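You operate a simulated robot arm through the tools that you are given. There is no shell and no other tool. Be economical: measure what you need, move in short steps, check, and stop when the job is done.

Carry out the task below with a simulated robot arm. There is one attempt and no reset: what you move stays moved.

TASK
Fetch the refill carton marked "sugar" from the top of the wooden table and stand it on the heat board.
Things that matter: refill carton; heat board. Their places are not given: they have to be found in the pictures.

It is judged by the outcome, as a careful person would: the job done as asked, and still so three seconds after it is handed in. It fails if anything else is knocked over, pushed out of place, dropped, spilled or broken.

THE ROBOT
A 7-joint arm with a two-finger parallel gripper, fixed in place. Base frame: the origin is at the foot of the arm, x ahead of it, y to its left, z up; the work surface is at about z = 0. Lengths are in mm, angles in degrees, forces in N, time in s.
With the tool pointing down near the work surface it reaches from about 240 to 620 mm from the base axis. Its first joint turns from -66.0 to 66.0 degrees. Payload 2.6 kg.
Tool frame: the origin (TCP) lies between the finger pads and is the grasp point; the fingertips stand 30 mm ahead of it; z points along the fingers, y is the line along which they close. The gripper opens to 94 mm. The fingers are 28 mm wide and 10 mm thick; the gripper's body (50 by 96 mm) begins 55 mm behind the TCP.
Orientation is that of the tool frame in the base frame, as [roll, pitch, yaw] about the fixed x, y, z axes, in that order (R = Rz(yaw) Ry(pitch) Rx(roll)). With the fingers straight down and closing along the base's y, the tool's x points along the base's -x, its y along +y and its z along -z.

THE INTERFACE
- The arm moves only by the tool jog_arm. Its argument "rows" is a list of rows, each a list of 5 numbers: the closure, from 0 (fully open) to 1 (shut), then the shift along the base's x, y, z in units of 150 mm (1.0 is 150 mm), then the turn about the base's z in units of 90 degrees (1.0 is 90 degrees). In form: [[claw, tx, ty, tz, twist], ...]. A call has 1 to 10 rows; each row is the pose to reach, as a shift and turn from the pose commanded when the call began. A call with a number of a shift or a turn outside -1 to 1 is refused whole. A row lasts 0.2 s, in which the tool goes at most 50 mm and 8.6 degrees; a call with a longer step from one row to the next is refused whole, and so is a gripper value outside its range. A pose out of reach is approached as far as the arm can. The call stops where the force on the tool passes 40 N (or 10 N more than at its start, if that is more) or the arm is blocked; 0.2 s more then pass. The fingers move at their own pace (about 72 mm/s each) and stop on an object; they squeeze with about 25 N. The grip force told is the motor's: it shows also when the fingers shut on nothing. Time passes only in rows, and 0.2 s behind the last, so rows that repeat a pose let the fingers close. It gives the time, the measured TCP pose, the force on the tool (base axes), the opening and the grip force at its end, in the units of the frame above (readings bear some noise), and new pictures: "views" is both (left out), scene, wrist or none.
- Cameras (640 x 400 px; columns grow to the right, rows downward): "scene" is fixed at [25.7, 435.6, 545]; the picture's right is [-0.80, -0.60, 0.00], its down [-0.45, 0.60, -0.66] and it looks along [0.40, -0.53, -0.75] (base axes); focal length 312 px, centre (320, 200). "wrist" rides on the gripper at [-37, 0, -58] in the tool frame; the picture's right is [0.00, -1.00, 0.00], its down [0.97, 0.00, -0.24] and it looks along [0.24, 0.00, 0.97] (tool axes); focal length 218 px, centre (320, 200).
- pixel_to_xyz(camera, pixels): there is no depth. For up to 12 entries [column, row, z] of the newest picture of that camera ("zoom" is the newest enlarged one), the place [x, y] in the base frame at which the ray of that pixel passes the height z, good to about 3 mm. No time passes.
- zoom(camera, box): a new picture of the part [left, top, right, bottom] of that camera's present view, enlarged. No time passes.
- close_job(): hands the job in; it is judged then, once.

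Work in short steps. Measure before you move; look again where a grasp or a placing could have gone wrong, and mend it. You have 60 turns and 120 pictures in all, the two below and enlarged ones among them. Open the gripper and draw the arm clear of the work before you hand the job in, unless the task says otherwise; then end with one line.

The tools are called after "Request:" as a command line: name --pt "numbers of a row" for each row, then --argument value for the rest, lists and objects as JSON in quotes. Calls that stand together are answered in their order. jog_arm: Moves the arm, as the interface text tells. Its arguments: {"type":"object","properties":{"rows":{"type":"array","items":{"type":"array","items":{"type":"number"}}},"views":{"type":"string","enum":["both","scene","wrist","none"]}},"required":["rows"]} The other tools are called the same way: pixel_to_xyz (camera, pixels) gives the place at which the rays of pixels pass given heights; zoom (camera, box) takes an enlarged picture of a part of a camera's view; close_job () hands the job in.

At the start:

```text
t: 0.0
ee_pos: [366.2, 222.4, 288.6]
orientation: [179.9, 0.0, 180.0]
contact_force: [-0.7, -0.6, 0.2]
grip_width: 93.8
grasp_force: 0.0
```

scene: 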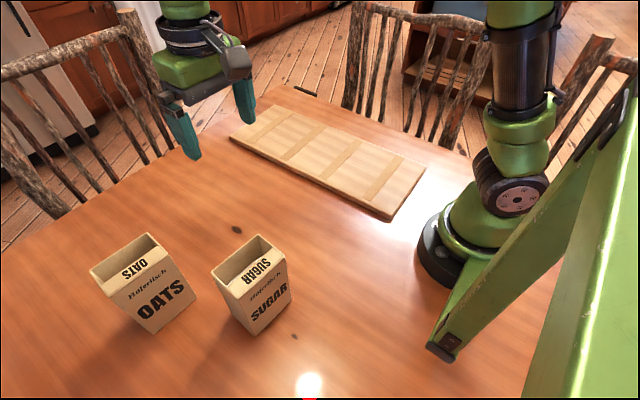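
wrist: 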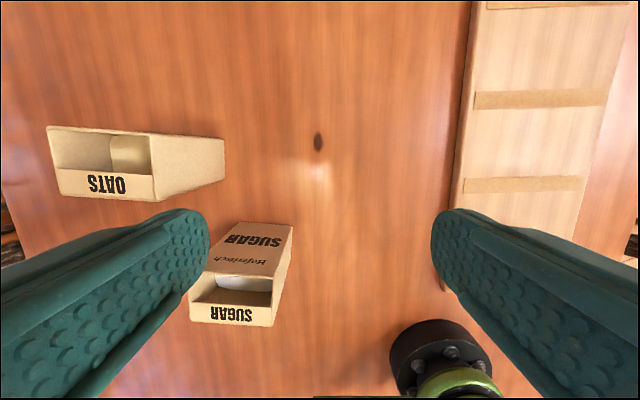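

The sugar carton is at about (250,285) in the scene picture, and the heat board is at about (330,160). I zoom in on both to measure them.

Request:
zoom --camera "scene" --box '[190, 210, 318, 350]'

Request:
pixel_to_xyz --camera "scene" --pixels '[[253, 335, 0], [290, 297, 0], [232, 315, 0], [230, 137, 15], [280, 105, 15], [425, 168, 15], [390, 217, 15], [148, 334, 0], [196, 298, 0]]'

Request:
pixel_to_xyz --camera "wrist" --pixels '[[237, 222, 0], [293, 226, 0], [291, 260, 0], [224, 140, 0], [224, 182, 0]]'

```text
2.86 times, centred on (254, 280) of scene
```

zoom: 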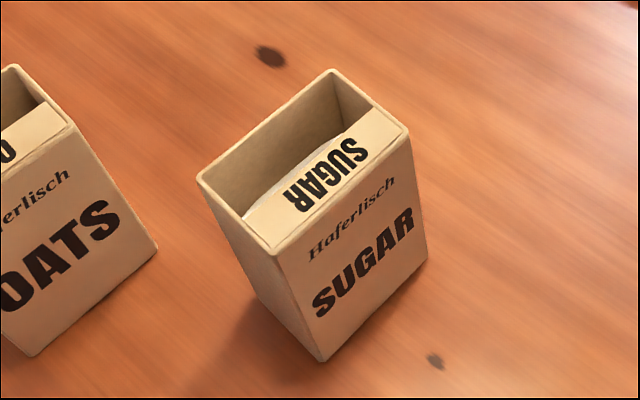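

```text
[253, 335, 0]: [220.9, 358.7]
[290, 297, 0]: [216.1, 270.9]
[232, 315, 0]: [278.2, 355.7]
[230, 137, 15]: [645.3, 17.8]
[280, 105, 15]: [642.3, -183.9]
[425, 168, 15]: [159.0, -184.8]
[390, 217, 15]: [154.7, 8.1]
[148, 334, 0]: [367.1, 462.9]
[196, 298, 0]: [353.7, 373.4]
```

```text
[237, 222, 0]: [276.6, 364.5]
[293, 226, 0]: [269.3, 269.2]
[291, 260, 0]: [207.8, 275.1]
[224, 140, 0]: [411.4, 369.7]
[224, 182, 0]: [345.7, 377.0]
```

I check the carton's top corners at several heights to get its height and size.

Request:
pixel_to_xyz --camera "scene" --pixels '[[254.3, 336.6, 0], [291.5, 302, 0], [238.3, 299.2, 100], [284.8, 256.6, 100], [258.2, 234.5, 100], [211.3, 272.3, 100], [238.3, 299.2, 130], [284.8, 256.6, 130], [258.2, 234.5, 130], [211.3, 272.3, 130]]'

Request:
zoom --camera "wrist" --box '[180, 210, 310, 340]'

Request:
pixel_to_xyz --camera "wrist" --pixels '[[189, 320, 100], [275, 325, 100], [275, 278, 100], [205, 272, 100], [189, 320, 120], [275, 325, 120], [275, 278, 120], [205, 272, 120]]'

```text
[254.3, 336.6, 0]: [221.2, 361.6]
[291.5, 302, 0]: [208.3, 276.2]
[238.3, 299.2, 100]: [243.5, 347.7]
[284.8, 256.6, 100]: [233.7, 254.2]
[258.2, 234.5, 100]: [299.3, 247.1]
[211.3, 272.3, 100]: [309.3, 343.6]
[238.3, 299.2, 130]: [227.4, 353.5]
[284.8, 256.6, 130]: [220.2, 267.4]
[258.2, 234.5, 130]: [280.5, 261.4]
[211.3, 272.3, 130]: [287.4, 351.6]
```

```text
3.08 times, centred on (245, 275) of wrist
```

zoom: 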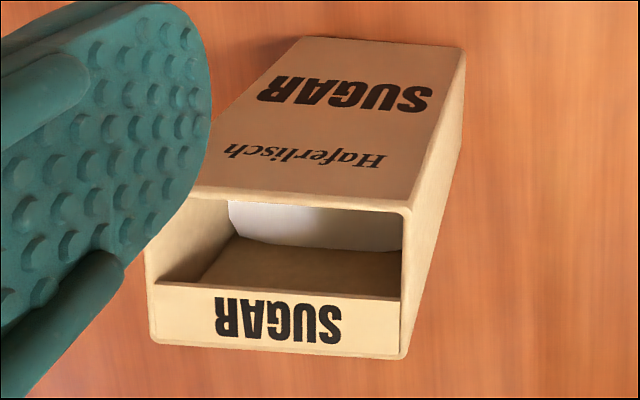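

```text
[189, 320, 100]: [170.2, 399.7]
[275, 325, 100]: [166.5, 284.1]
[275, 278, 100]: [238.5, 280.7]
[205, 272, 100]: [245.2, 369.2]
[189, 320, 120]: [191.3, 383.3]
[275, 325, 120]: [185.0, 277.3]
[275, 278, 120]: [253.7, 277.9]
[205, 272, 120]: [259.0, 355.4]
```

The carton stands about 145 mm tall with a footprint of about 62 x 87 mm. Its centre is near (245,316), turned about -6.5°. I move above it and turn by +83.5° so the fingers close across the short side.

Request:
jog_arm --pt "0 -0.081 0.063 0 0.0928" --pt "0 -0.162 0.125 0 0.1856" --pt "0 -0.242 0.188 0 0.2784" --pt "0 -0.323 0.251 0 0.3712" --pt "0 -0.404 0.314 0 0.464" --pt "0 -0.485 0.376 0 0.5568" --pt "0 -0.566 0.439 0 0.6496" --pt "0 -0.646 0.502 0 0.7424" --pt "0 -0.727 0.564 0 0.8352" --pt "0 -0.808 0.627 0 0.928"

```text
t: 2.2
ee_pos: [243.9, 315.4, 288.8]
orientation: [179.9, -0.1, -96.3]
contact_force: [1.5, -0.3, -0.2]
grip_width: 93.9
grasp_force: 0.1
```

scene: 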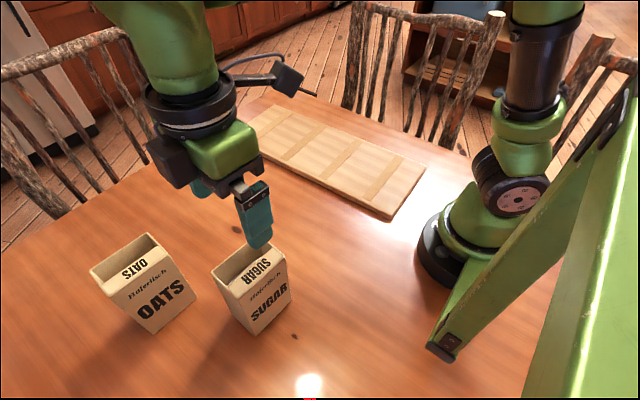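
wrist: 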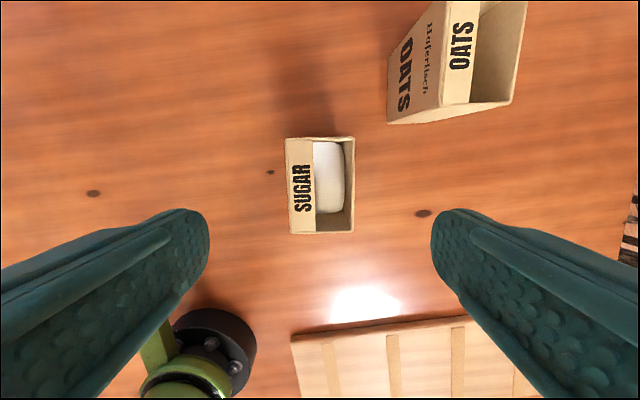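

The carton is centred between the fingers at columns 286–355 and looks square to them. I check its rim corners at z=145.

Request:
pixel_to_xyz --camera "wrist" --pixels '[[286, 138, 145], [355, 137, 145], [353, 232, 145], [290, 233, 145], [388, 122, 145], [527, 2, 145], [513, 102, 145]]'

```text
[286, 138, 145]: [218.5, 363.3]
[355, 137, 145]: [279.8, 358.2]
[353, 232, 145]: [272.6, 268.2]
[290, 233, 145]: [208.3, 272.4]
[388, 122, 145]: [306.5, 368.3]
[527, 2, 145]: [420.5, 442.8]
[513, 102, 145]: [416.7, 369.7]
```

The centre is (245, 315.5), so the tool is aligned. I descend with the fingers open to about z=150 and check.

Request:
jog_arm --pt "0 0.005 0 -0.23 0" --pt "0 0.005 0 -0.46 0" --pt "0 0.005 0 -0.69 0" --pt "0 0.005 0 -0.85 0" --pt "0 0.005 0 -0.92 0"

```text
t: 3.4
ee_pos: [243.8, 317.1, 152.9]
orientation: [180.0, 0.0, -96.4]
contact_force: [0.6, -0.2, 1.0]
grip_width: 93.8
grasp_force: 0.2
```

scene: 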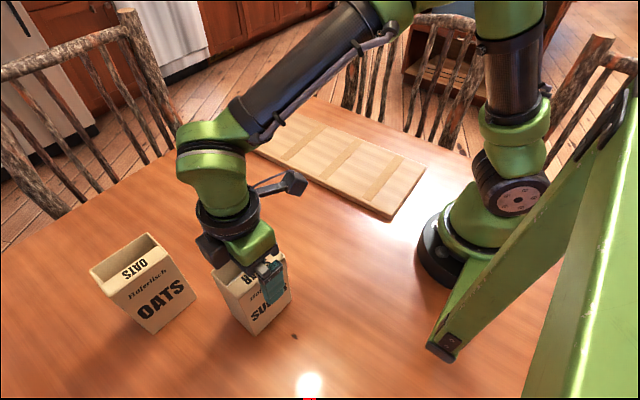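
wrist: 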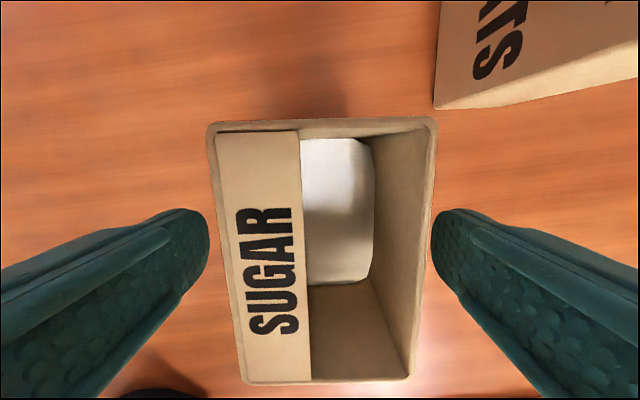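

The fingers straddle the carton cleanly. The contents sit toward +y, so I shift about 8 mm that way, descend to z≈98 and close.

Request:
jog_arm --pt "0 0.01 0.05 -0.15 0" --pt "0 0.01 0.05 -0.3 0" --pt "0 0.01 0.05 -0.36 0" --pt "0.3 0.01 0.05 -0.36 0" --pt "0.6 0.01 0.05 -0.36 0" --pt "1 0.01 0.05 -0.36 0" --pt "1 0.01 0.05 -0.36 0" --pt "1 0.01 0.05 -0.36 0"

```text
t: 5.2
ee_pos: [245.3, 323.4, 96.5]
orientation: [180.0, 0.0, -96.5]
contact_force: [0.1, 0.6, -1.1]
grip_width: 66.5
grasp_force: 25.4
```

scene: 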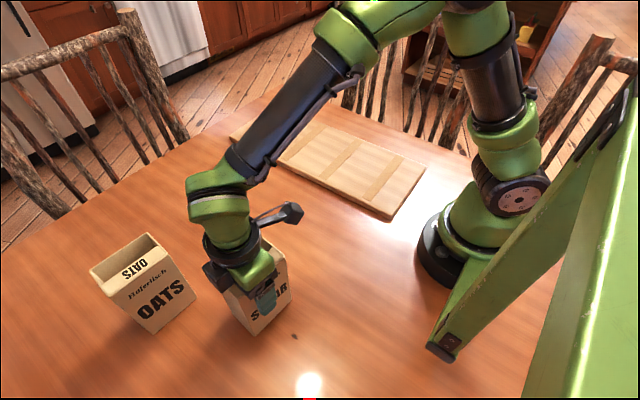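
wrist: 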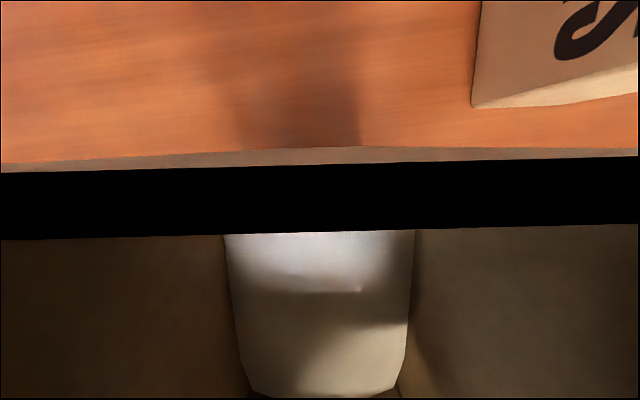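

The fingers hold the carton at 66.5 mm with 25 N. I lift it slowly by 30 mm and check.

Request:
jog_arm --pt "1 0 0 0.03 0" --pt "1 0 0 0.08 0" --pt "1 0 0 0.14 0" --pt "1 0 0 0.2 0" --pt "1 0 0 0.2 0"

```text
t: 6.4
ee_pos: [245.4, 323.4, 127.3]
orientation: [-179.9, 0.0, -96.5]
contact_force: [-0.3, 0.0, -3.1]
grip_width: 66.6
grasp_force: 24.9
```

scene: 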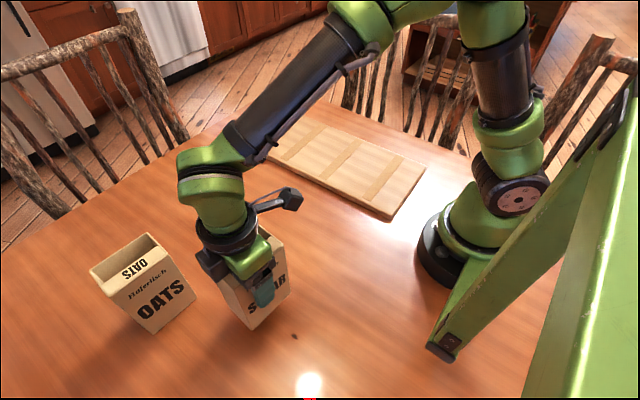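
wrist: 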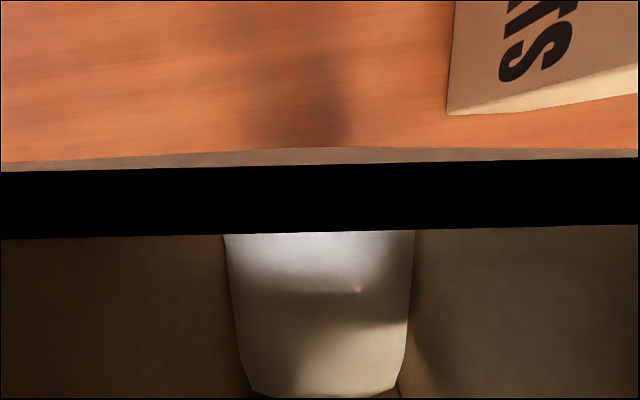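

The carton lifts cleanly and weighs about 3 N, with no slip. I raise it further and carry it toward -y at a gentle pace, away from the oats carton.

Request:
jog_arm --pt "1 0 0 0.1 0" --pt "1 0 0 0.25 0" --pt "1 0 -0.05 0.38 0" --pt "1 0 -0.17 0.45 -0.03" --pt "1 0.03 -0.32 0.45 -0.09" --pt "1 0.07 -0.47 0.45 -0.15" --pt "1 0.12 -0.62 0.45 -0.21" --pt "1 0.17 -0.77 0.45 -0.27" --pt "1 0.22 -0.9 0.45 -0.33" --pt "1 0.26 -0.98 0.45 -0.37" --views "scene"

```text
t: 8.6
ee_pos: [284.8, 175.9, 193.7]
orientation: [180.0, -0.1, -129.9]
contact_force: [-0.3, -0.2, -0.8]
grip_width: 0.0
grasp_force: 25.1
```

scene: 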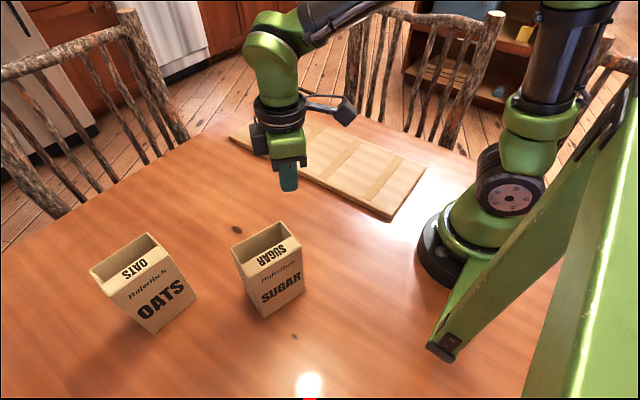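

The fingers are empty: the carton slipped out during the carry and now stands upright at about (265,270). I look at it closely before regrasping.

Request:
zoom --camera "scene" --box '[190, 200, 340, 340]'

Request:
jog_arm --pt "0.6 0 0 0.15 0" --pt "0.2 0 0 0.4 0" --pt "0 0 0 0.6 0" --pt "0 0 0 0.63 0" --views "wrist"

```text
2.86 times, centred on (265, 270) of scene
```

zoom: 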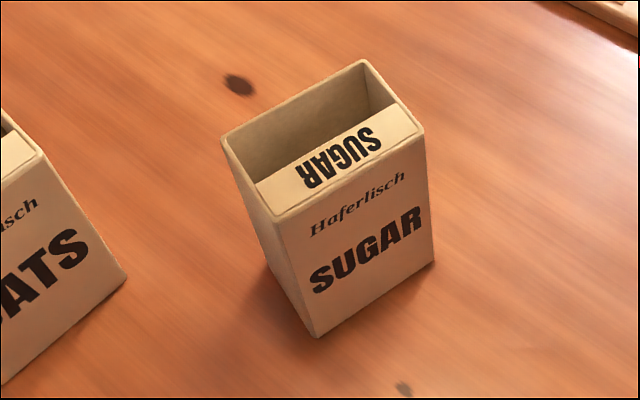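

```text
t: 9.6
ee_pos: [283.7, 174.8, 287.9]
orientation: [180.0, 0.0, -129.8]
contact_force: [-0.3, -0.4, -1.0]
grip_width: 94.0
grasp_force: 0.1
```

wrist: 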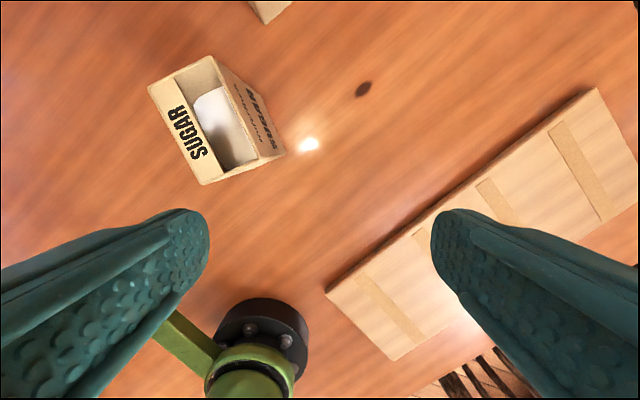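

The contents are still inside and the carton is upright. I measure its new position from the rim corners at z=145.

Request:
pixel_to_xyz --camera "scene" --pixels '[[250.3, 277, 145], [300.7, 246.6, 145], [280, 221.7, 145], [231.1, 249, 145], [263, 318, 0], [305, 291, 0]]'

Request:
pixel_to_xyz --camera "wrist" --pixels '[[149, 86, 145], [209, 56, 145], [259, 160, 145], [201, 184, 145]]'

```text
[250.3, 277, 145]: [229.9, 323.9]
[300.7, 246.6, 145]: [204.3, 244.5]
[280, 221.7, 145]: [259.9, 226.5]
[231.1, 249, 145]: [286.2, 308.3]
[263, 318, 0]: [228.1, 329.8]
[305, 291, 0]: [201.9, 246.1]
```

```text
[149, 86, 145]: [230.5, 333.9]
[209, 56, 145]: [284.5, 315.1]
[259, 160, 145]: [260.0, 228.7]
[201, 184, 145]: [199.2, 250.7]
```

The carton's centre is near (244,279), with its long axis tilted about 19°. I move above it, turn about +21° to match, and check from above.

Request:
jog_arm --pt "0 -0.05 0.14 0 0.06" --pt "0 -0.11 0.28 0 0.12" --pt "0 -0.16 0.42 0 0.18" --pt "0 -0.22 0.56 0 0.235" --pt "0 -0.265 0.69 0 0.235" --pt "0 -0.265 0.69 0 0.235" --views "wrist"

```text
t: 11.0
ee_pos: [244.2, 281.2, 288.9]
orientation: [179.9, 0.1, -108.5]
contact_force: [-0.3, 0.3, 0.3]
grip_width: 93.8
grasp_force: 0.1
```

wrist: 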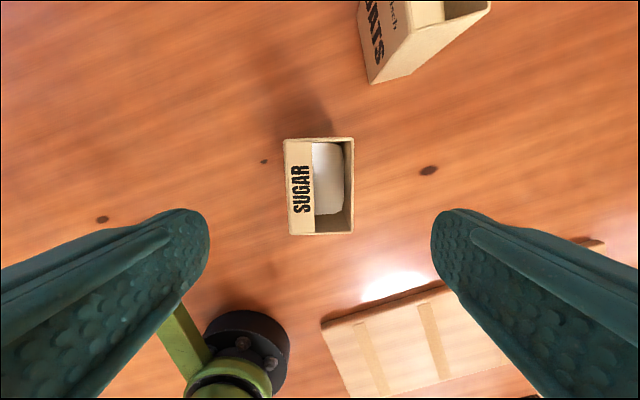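

The carton is again centred (columns 286–354) and square to the fingers. I descend to z≈150, then go to z≈92 and grip.

Request:
jog_arm --pt "0 0 0 -0.23 0" --pt "0 0 0 -0.46 0" --pt "0 0 0 -0.69 0" --pt "0 0.005 0.02 -0.85 0" --pt "0 0.01 0.02 -0.92 0" --views "wrist"

Request:
jog_arm --pt "0 0 0 -0.15 0" --pt "0 0 0 -0.3 0" --pt "0 0 0 -0.38 0" --pt "0 0 0 -0.38 0" --pt "0.4 0 0 -0.38 0" --pt "1 0 0 -0.38 0" --pt "1 0 0 -0.38 0" --pt "1 0 0 -0.38 0" --pt "1 0 0 -0.38 0"

```text
t: 12.2
ee_pos: [247.7, 284.4, 150.5]
orientation: [-180.0, 0.1, -108.5]
contact_force: [-0.4, 1.7, -0.3]
grip_width: 94.0
grasp_force: 0.1
```

wrist: 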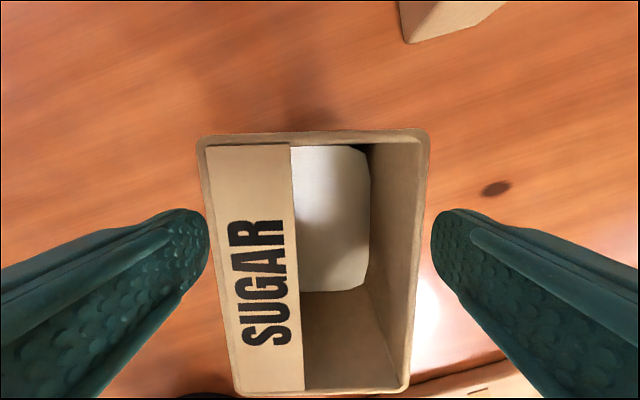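

```text
t: 14.2
ee_pos: [246.9, 284.6, 95.6]
orientation: [-179.9, 0.1, -108.5]
contact_force: [-10.8, 0.9, 26.2]
grip_width: 66.5
grasp_force: 25.1
```

scene: 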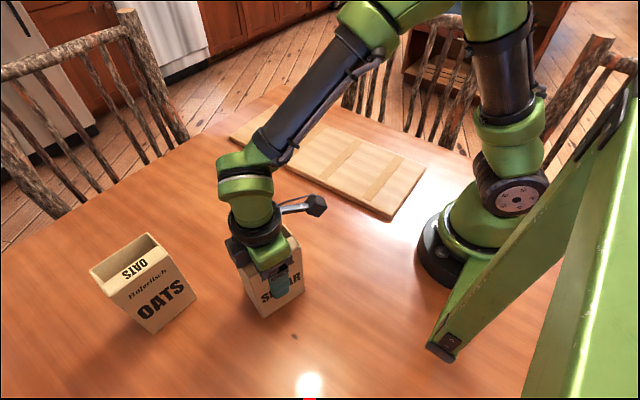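
wrist: 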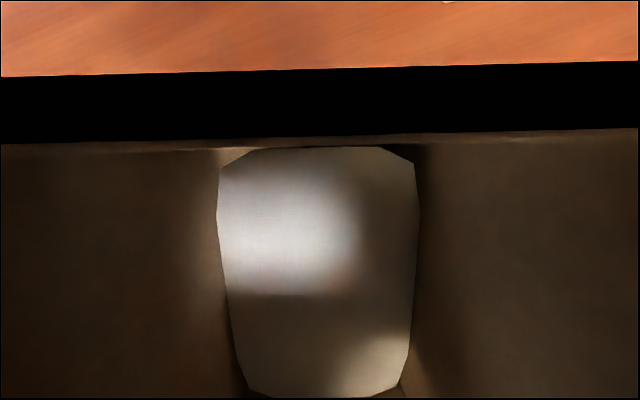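

The grip holds at 66.5 mm, and the palm lightly presses on the rim (26 N upward). I lift very slowly to about 40 mm.

Request:
jog_arm --pt "1 0 0 0.02 0" --pt "1 0 0 0.05 0" --pt "1 0 0 0.09 0" --pt "1 0 0 0.13 0" --pt "1 0 0 0.17 0" --pt "1 0 0 0.21 0" --pt "1 0 0 0.25 0" --pt "1 0 0 0.28 0" --pt "1 0 0 0.28 0" --pt "1 0 0 0.28 0"

```text
t: 16.4
ee_pos: [246.6, 282.4, 135.9]
orientation: [-179.9, 0.0, -108.7]
contact_force: [0.5, -1.3, -2.9]
grip_width: 66.8
grasp_force: 24.9
```

scene: 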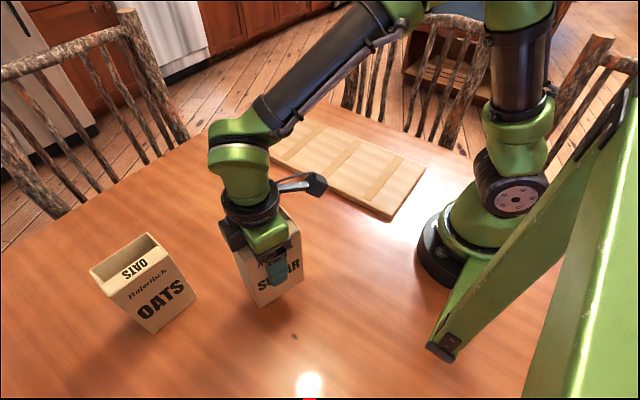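
wrist: 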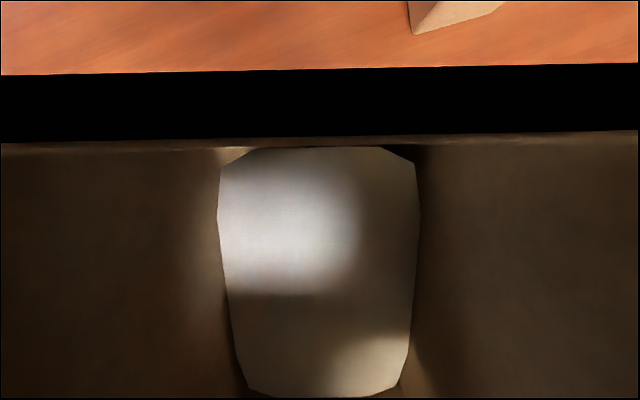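

There is no slip: the white contents sit at the same place in the wrist picture. I carry slowly at this low height, about 12 mm per row, and check often.

Request:
jog_arm --pt "1 0 -0.03 0 0" --pt "1 0.01 -0.09 0 0" --pt "1 0.03 -0.16 0 0" --pt "1 0.05 -0.24 0 0" --pt "1 0.07 -0.32 0 0" --pt "1 0.09 -0.38 0 0" --pt "1 0.1 -0.4 0 0"

```text
t: 18.0
ee_pos: [261.7, 223.2, 135.7]
orientation: [180.0, 0.1, -108.7]
contact_force: [-0.2, -0.7, -2.5]
grip_width: 66.6
grasp_force: 24.3
```

scene: 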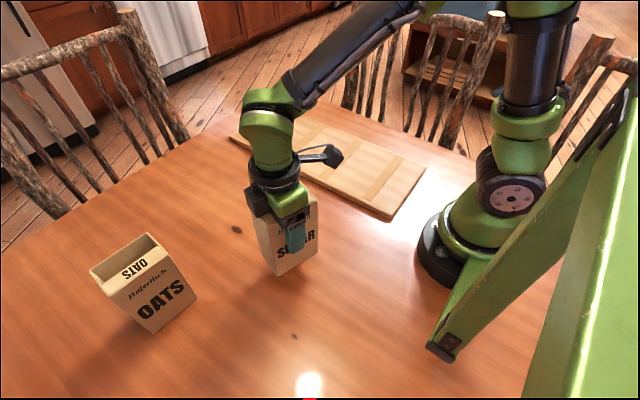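
wrist: 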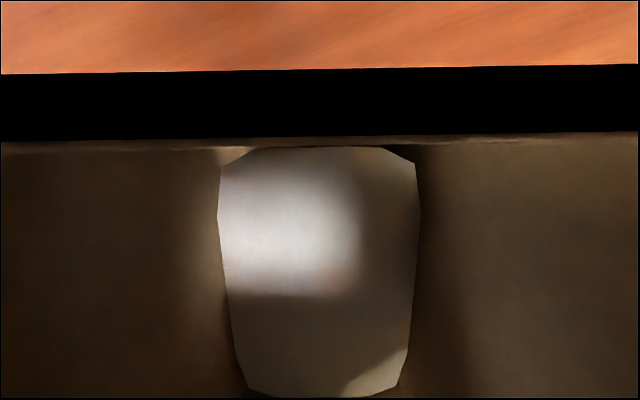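

It still holds firmly at 66.6 mm. I continue in the same way with a gentle turn.

Request:
jog_arm --pt "1 0.01 -0.03 0 -0.01" --pt "1 0.04 -0.1 0 -0.03" --pt "1 0.08 -0.18 0 -0.06" --pt "1 0.12 -0.26 0 -0.09" --pt "1 0.16 -0.34 0 -0.12" --pt "1 0.2 -0.42 0 -0.15" --pt "1 0.24 -0.5 0 -0.18" --pt "1 0.28 -0.58 0 -0.21" --pt "1 0.31 -0.64 0 -0.23" --pt "1 0.32 -0.66 0 -0.24"

```text
t: 20.2
ee_pos: [309.2, 123.6, 134.2]
orientation: [-179.9, 0.0, -130.3]
contact_force: [0.2, 0.6, -3.6]
grip_width: 66.5
grasp_force: 25.6
```

scene: 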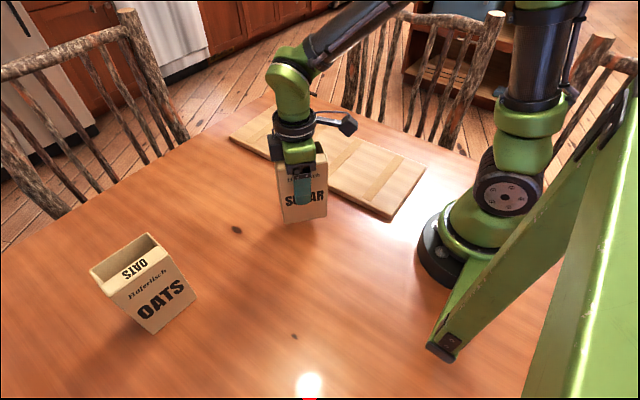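
wrist: 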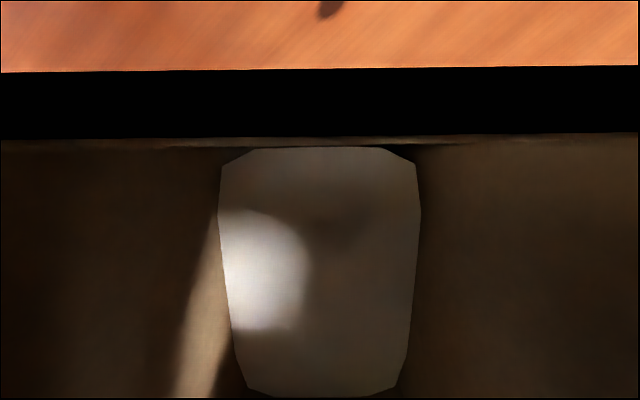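

Steady so far. Before crossing the board's edge I check its thickness.

Request:
zoom --camera "scene" --box '[310, 120, 440, 240]'

```text
3.33 times, centred on (375, 180) of scene
```

zoom: 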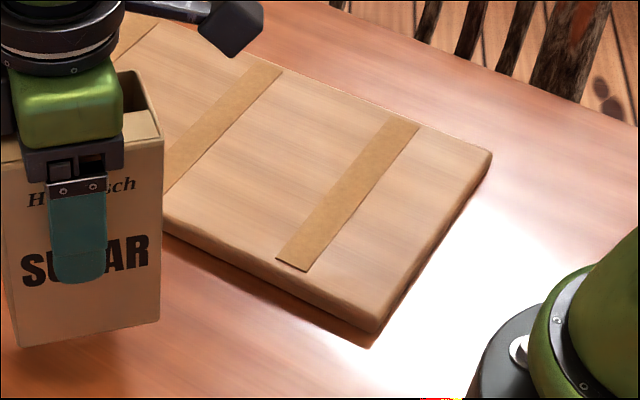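

Request:
pixel_to_xyz --camera "zoom" --pixels '[[372, 325, 18], [492, 153, 18], [276, 261, 18], [306, 270, 18], [390, 117, 18], [420, 125, 18], [250, 66, 18], [282, 72, 18], [372, 348, 0]]'

Request:
pixel_to_xyz --camera "scene" --pixels '[[230, 136, 18], [280, 105, 18]]'

```text
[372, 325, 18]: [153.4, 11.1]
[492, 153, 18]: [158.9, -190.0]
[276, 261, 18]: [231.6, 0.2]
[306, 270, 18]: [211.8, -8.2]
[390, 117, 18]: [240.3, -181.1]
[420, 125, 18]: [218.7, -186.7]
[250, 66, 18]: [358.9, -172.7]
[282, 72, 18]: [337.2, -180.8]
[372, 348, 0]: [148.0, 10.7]
```

```text
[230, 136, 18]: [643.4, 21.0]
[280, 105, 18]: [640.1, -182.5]
```

The board top is about 18–20 mm up and the carton's bottom is at about 38 mm, so it clears. The strips lie at x≈215–240 and 337–359, so I aim for the gap centred near (408,-88).

Request:
jog_arm --pt "1 0.02 -0.04 0.01 -0.02" --pt "1 0.06 -0.11 0.03 -0.06" --pt "1 0.1 -0.19 0.04 -0.1" --pt "1 0.14 -0.27 0.05 -0.14" --pt "1 0.18 -0.35 0.05 -0.18" --pt "1 0.22 -0.43 0.05 -0.22" --pt "1 0.26 -0.51 0.05 -0.26" --pt "1 0.3 -0.59 0.05 -0.29" --pt "1 0.33 -0.65 0.05 -0.31" --pt "1 0.34 -0.67 0.05 -0.32"

```text
t: 22.4
ee_pos: [361.0, 23.3, 142.0]
orientation: [-180.0, 0.1, -159.1]
contact_force: [-0.4, -0.3, -2.3]
grip_width: 66.4
grasp_force: 25.2
```

scene: 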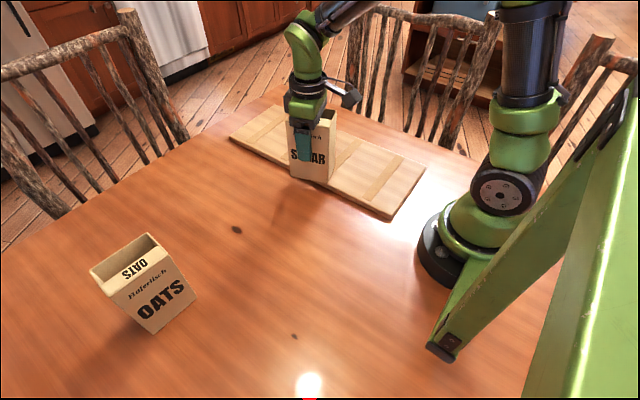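
wrist: 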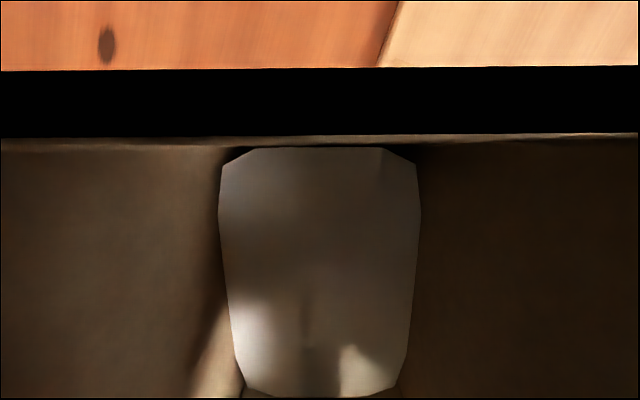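

Still no slip. I do the last horizontal leg to (408,-88).

Request:
jog_arm --pt "1 0.02 -0.05 0 -0.02" --pt "1 0.05 -0.13 0 -0.05" --pt "1 0.09 -0.22 0 -0.08" --pt "1 0.13 -0.31 0 -0.11" --pt "1 0.17 -0.4 0 -0.14" --pt "1 0.21 -0.49 0 -0.17" --pt "1 0.25 -0.58 0 -0.2" --pt "1 0.29 -0.67 0 -0.22" --pt "1 0.31 -0.73 0 -0.233" --pt "1 0.313 -0.74 0 -0.233"

```text
t: 24.6
ee_pos: [407.9, -87.1, 143.1]
orientation: [180.0, -0.1, -180.0]
contact_force: [0.0, 0.5, -3.7]
grip_width: 66.3
grasp_force: 25.2
```

scene: 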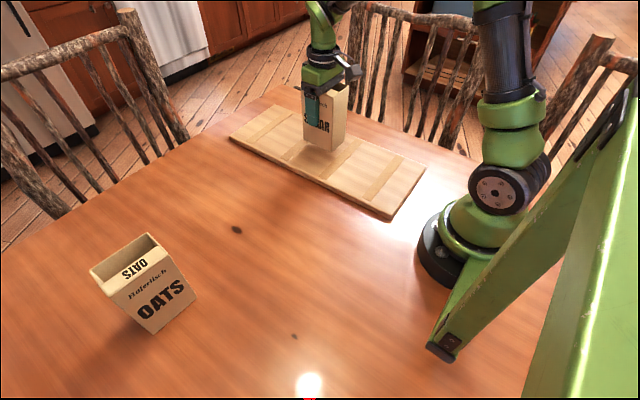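
wrist: 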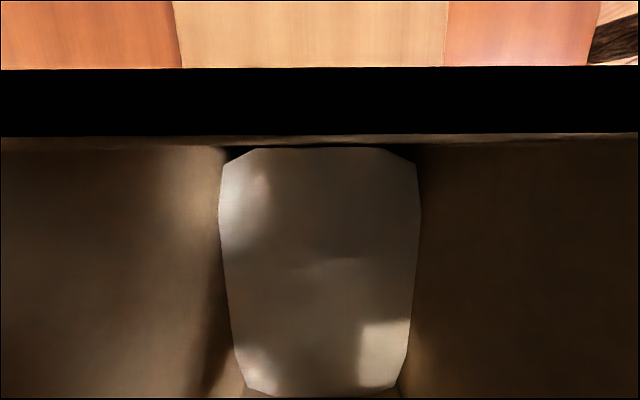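

The carton is over the board with its bottom about 28 mm above it. I lower it gently to just above the surface.

Request:
jog_arm --pt "1 0 0 -0.03 0" --pt "1 0 0 -0.07 0" --pt "1 0 0 -0.11 0" --pt "1 0 0 -0.14 0" --pt "1 0 0 -0.155 0" --pt "1 0 0 -0.165 0" --pt "1 0 0 -0.175 0" --pt "1 0 0 -0.175 0" --views "none"

Request:
zoom --camera "scene" --box '[260, 60, 390, 190]'

```text
t: 26.4
ee_pos: [406.6, -86.8, 117.4]
orientation: [180.0, 0.0, -179.9]
contact_force: [-0.1, -0.5, -3.1]
grip_width: 66.4
grasp_force: 24.6
```

```text
3.08 times, centred on (325, 125) of scene
```

zoom: 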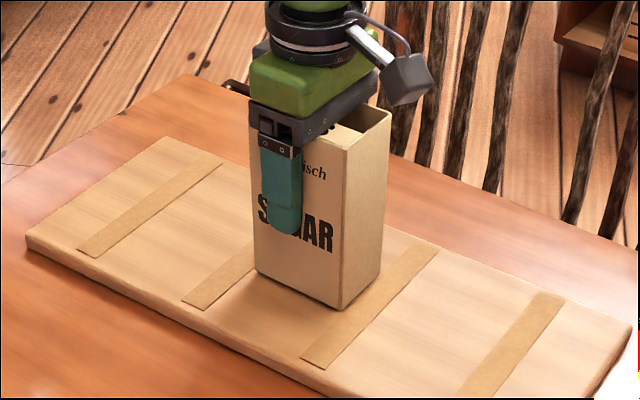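

No contact yet. I lower in 1.5 mm rows and watch the force.

Request:
jog_arm --pt "1 0 0 -0.01 0" --pt "1 0 0 -0.02 0" --pt "1 0 0 -0.02 0" --views "none"

Request:
jog_arm --pt "1 0 0 -0.01 0" --pt "1 0 0 -0.01 0" --views "none"

```text
t: 27.2
ee_pos: [408.2, -88.6, 113.5]
orientation: [-179.9, 0.0, -179.9]
contact_force: [0.1, -0.4, -3.1]
grip_width: 66.2
grasp_force: 24.9
```

```text
t: 27.8
ee_pos: [407.7, -88.1, 112.3]
orientation: [180.0, 0.1, 180.0]
contact_force: [-6.7, -0.3, 15.9]
grip_width: 66.0
grasp_force: 24.0
```

Contact shows 16 N upward, so the carton is on the board. I open the fingers gently in place.

Request:
jog_arm --pt "0.25 0 0 0.003 0" --pt "0.1 0 0 0.003 0" --pt "0 0 0 0.003 0" --pt "0 0 0 0.003 0"

```text
t: 28.8
ee_pos: [406.8, -87.6, 112.3]
orientation: [180.0, 0.1, -180.0]
contact_force: [0.6, -1.5, 1.6]
grip_width: 94.4
grasp_force: 0.1
```

scene: 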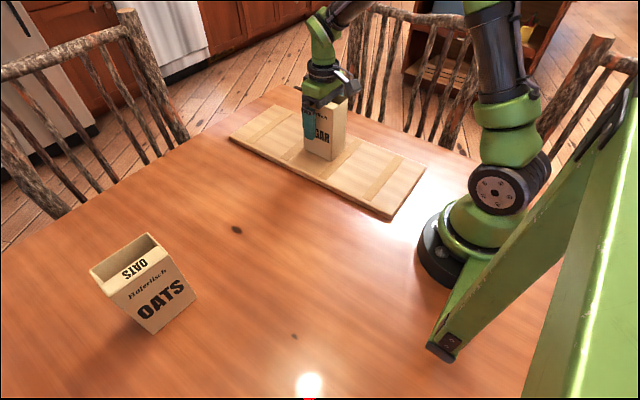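
wrist: 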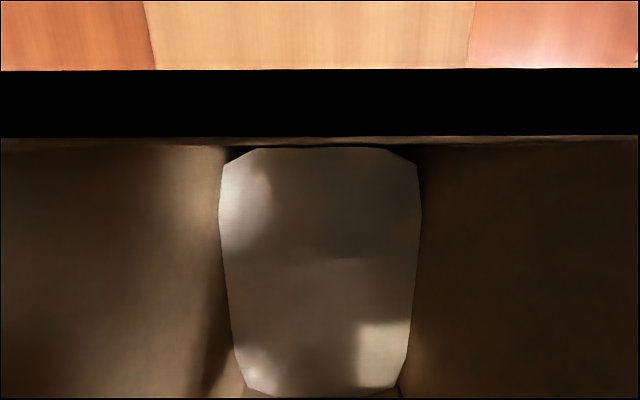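

The fingers are free on both sides. I rise straight up until clear of the carton.

Request:
jog_arm --pt "0 0 0 0.05 0" --pt "0 0 0 0.15 0" --pt "0 0 0 0.3 0" --pt "0 0 0 0.5 0" --pt "0 0 0 0.7 0" --pt "0 0 0 0.85 0" --pt "0 0 0 0.95 0"

```text
t: 30.4
ee_pos: [408.2, -87.5, 257.8]
orientation: [179.9, 0.0, -180.0]
contact_force: [0.0, 0.0, 0.4]
grip_width: 94.2
grasp_force: 0.0
```

scene: 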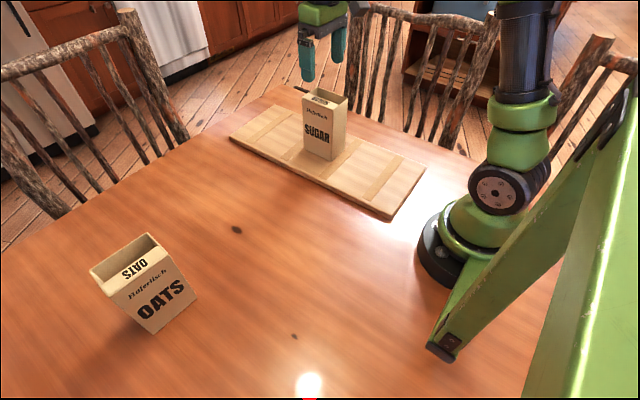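
wrist: 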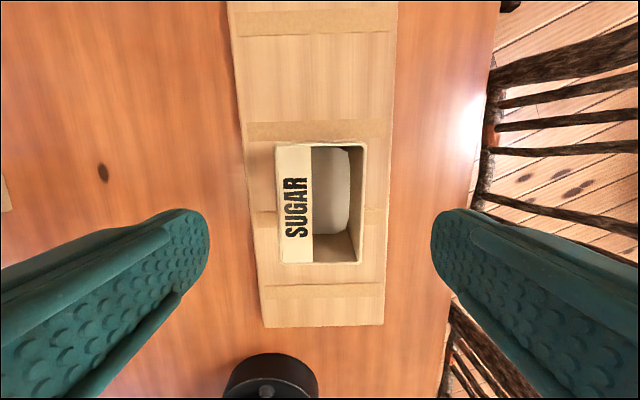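

The carton stands upright on the board with its contents inside. I move the arm up and to the side, clear of the work.

Request:
jog_arm --pt "0 0 0 0.2 0" --pt "0 0 0.1 0.4 0" --pt "0 0 0.3 0.4 0" --pt "0 0 0.5 0.4 0" --pt "0 0 0.7 0.4 0" --pt "0 0 0.9 0.4 0" --pt "0 0 1 0.4 0" --pt "0 0 1 0.4 0" --views "scene"

```text
t: 32.2
ee_pos: [408.3, 61.9, 316.2]
orientation: [180.0, -0.1, 180.0]
contact_force: [-0.2, 0.4, 0.9]
grip_width: 94.1
grasp_force: 0.0
```

scene: 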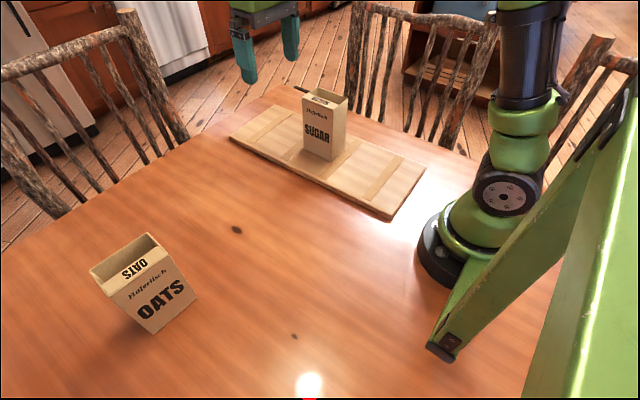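

The carton is stable on the board, the oats carton and the board have not moved, and the arm is clear. I hand the job in.

Request:
close_job

```text
The job is handed in.
```

The sugar carton is standing upright on the heat board with its contents inside and nothing else moved; it slipped from the gripper once during the first carry, landed upright on the table, and I regrasped it.
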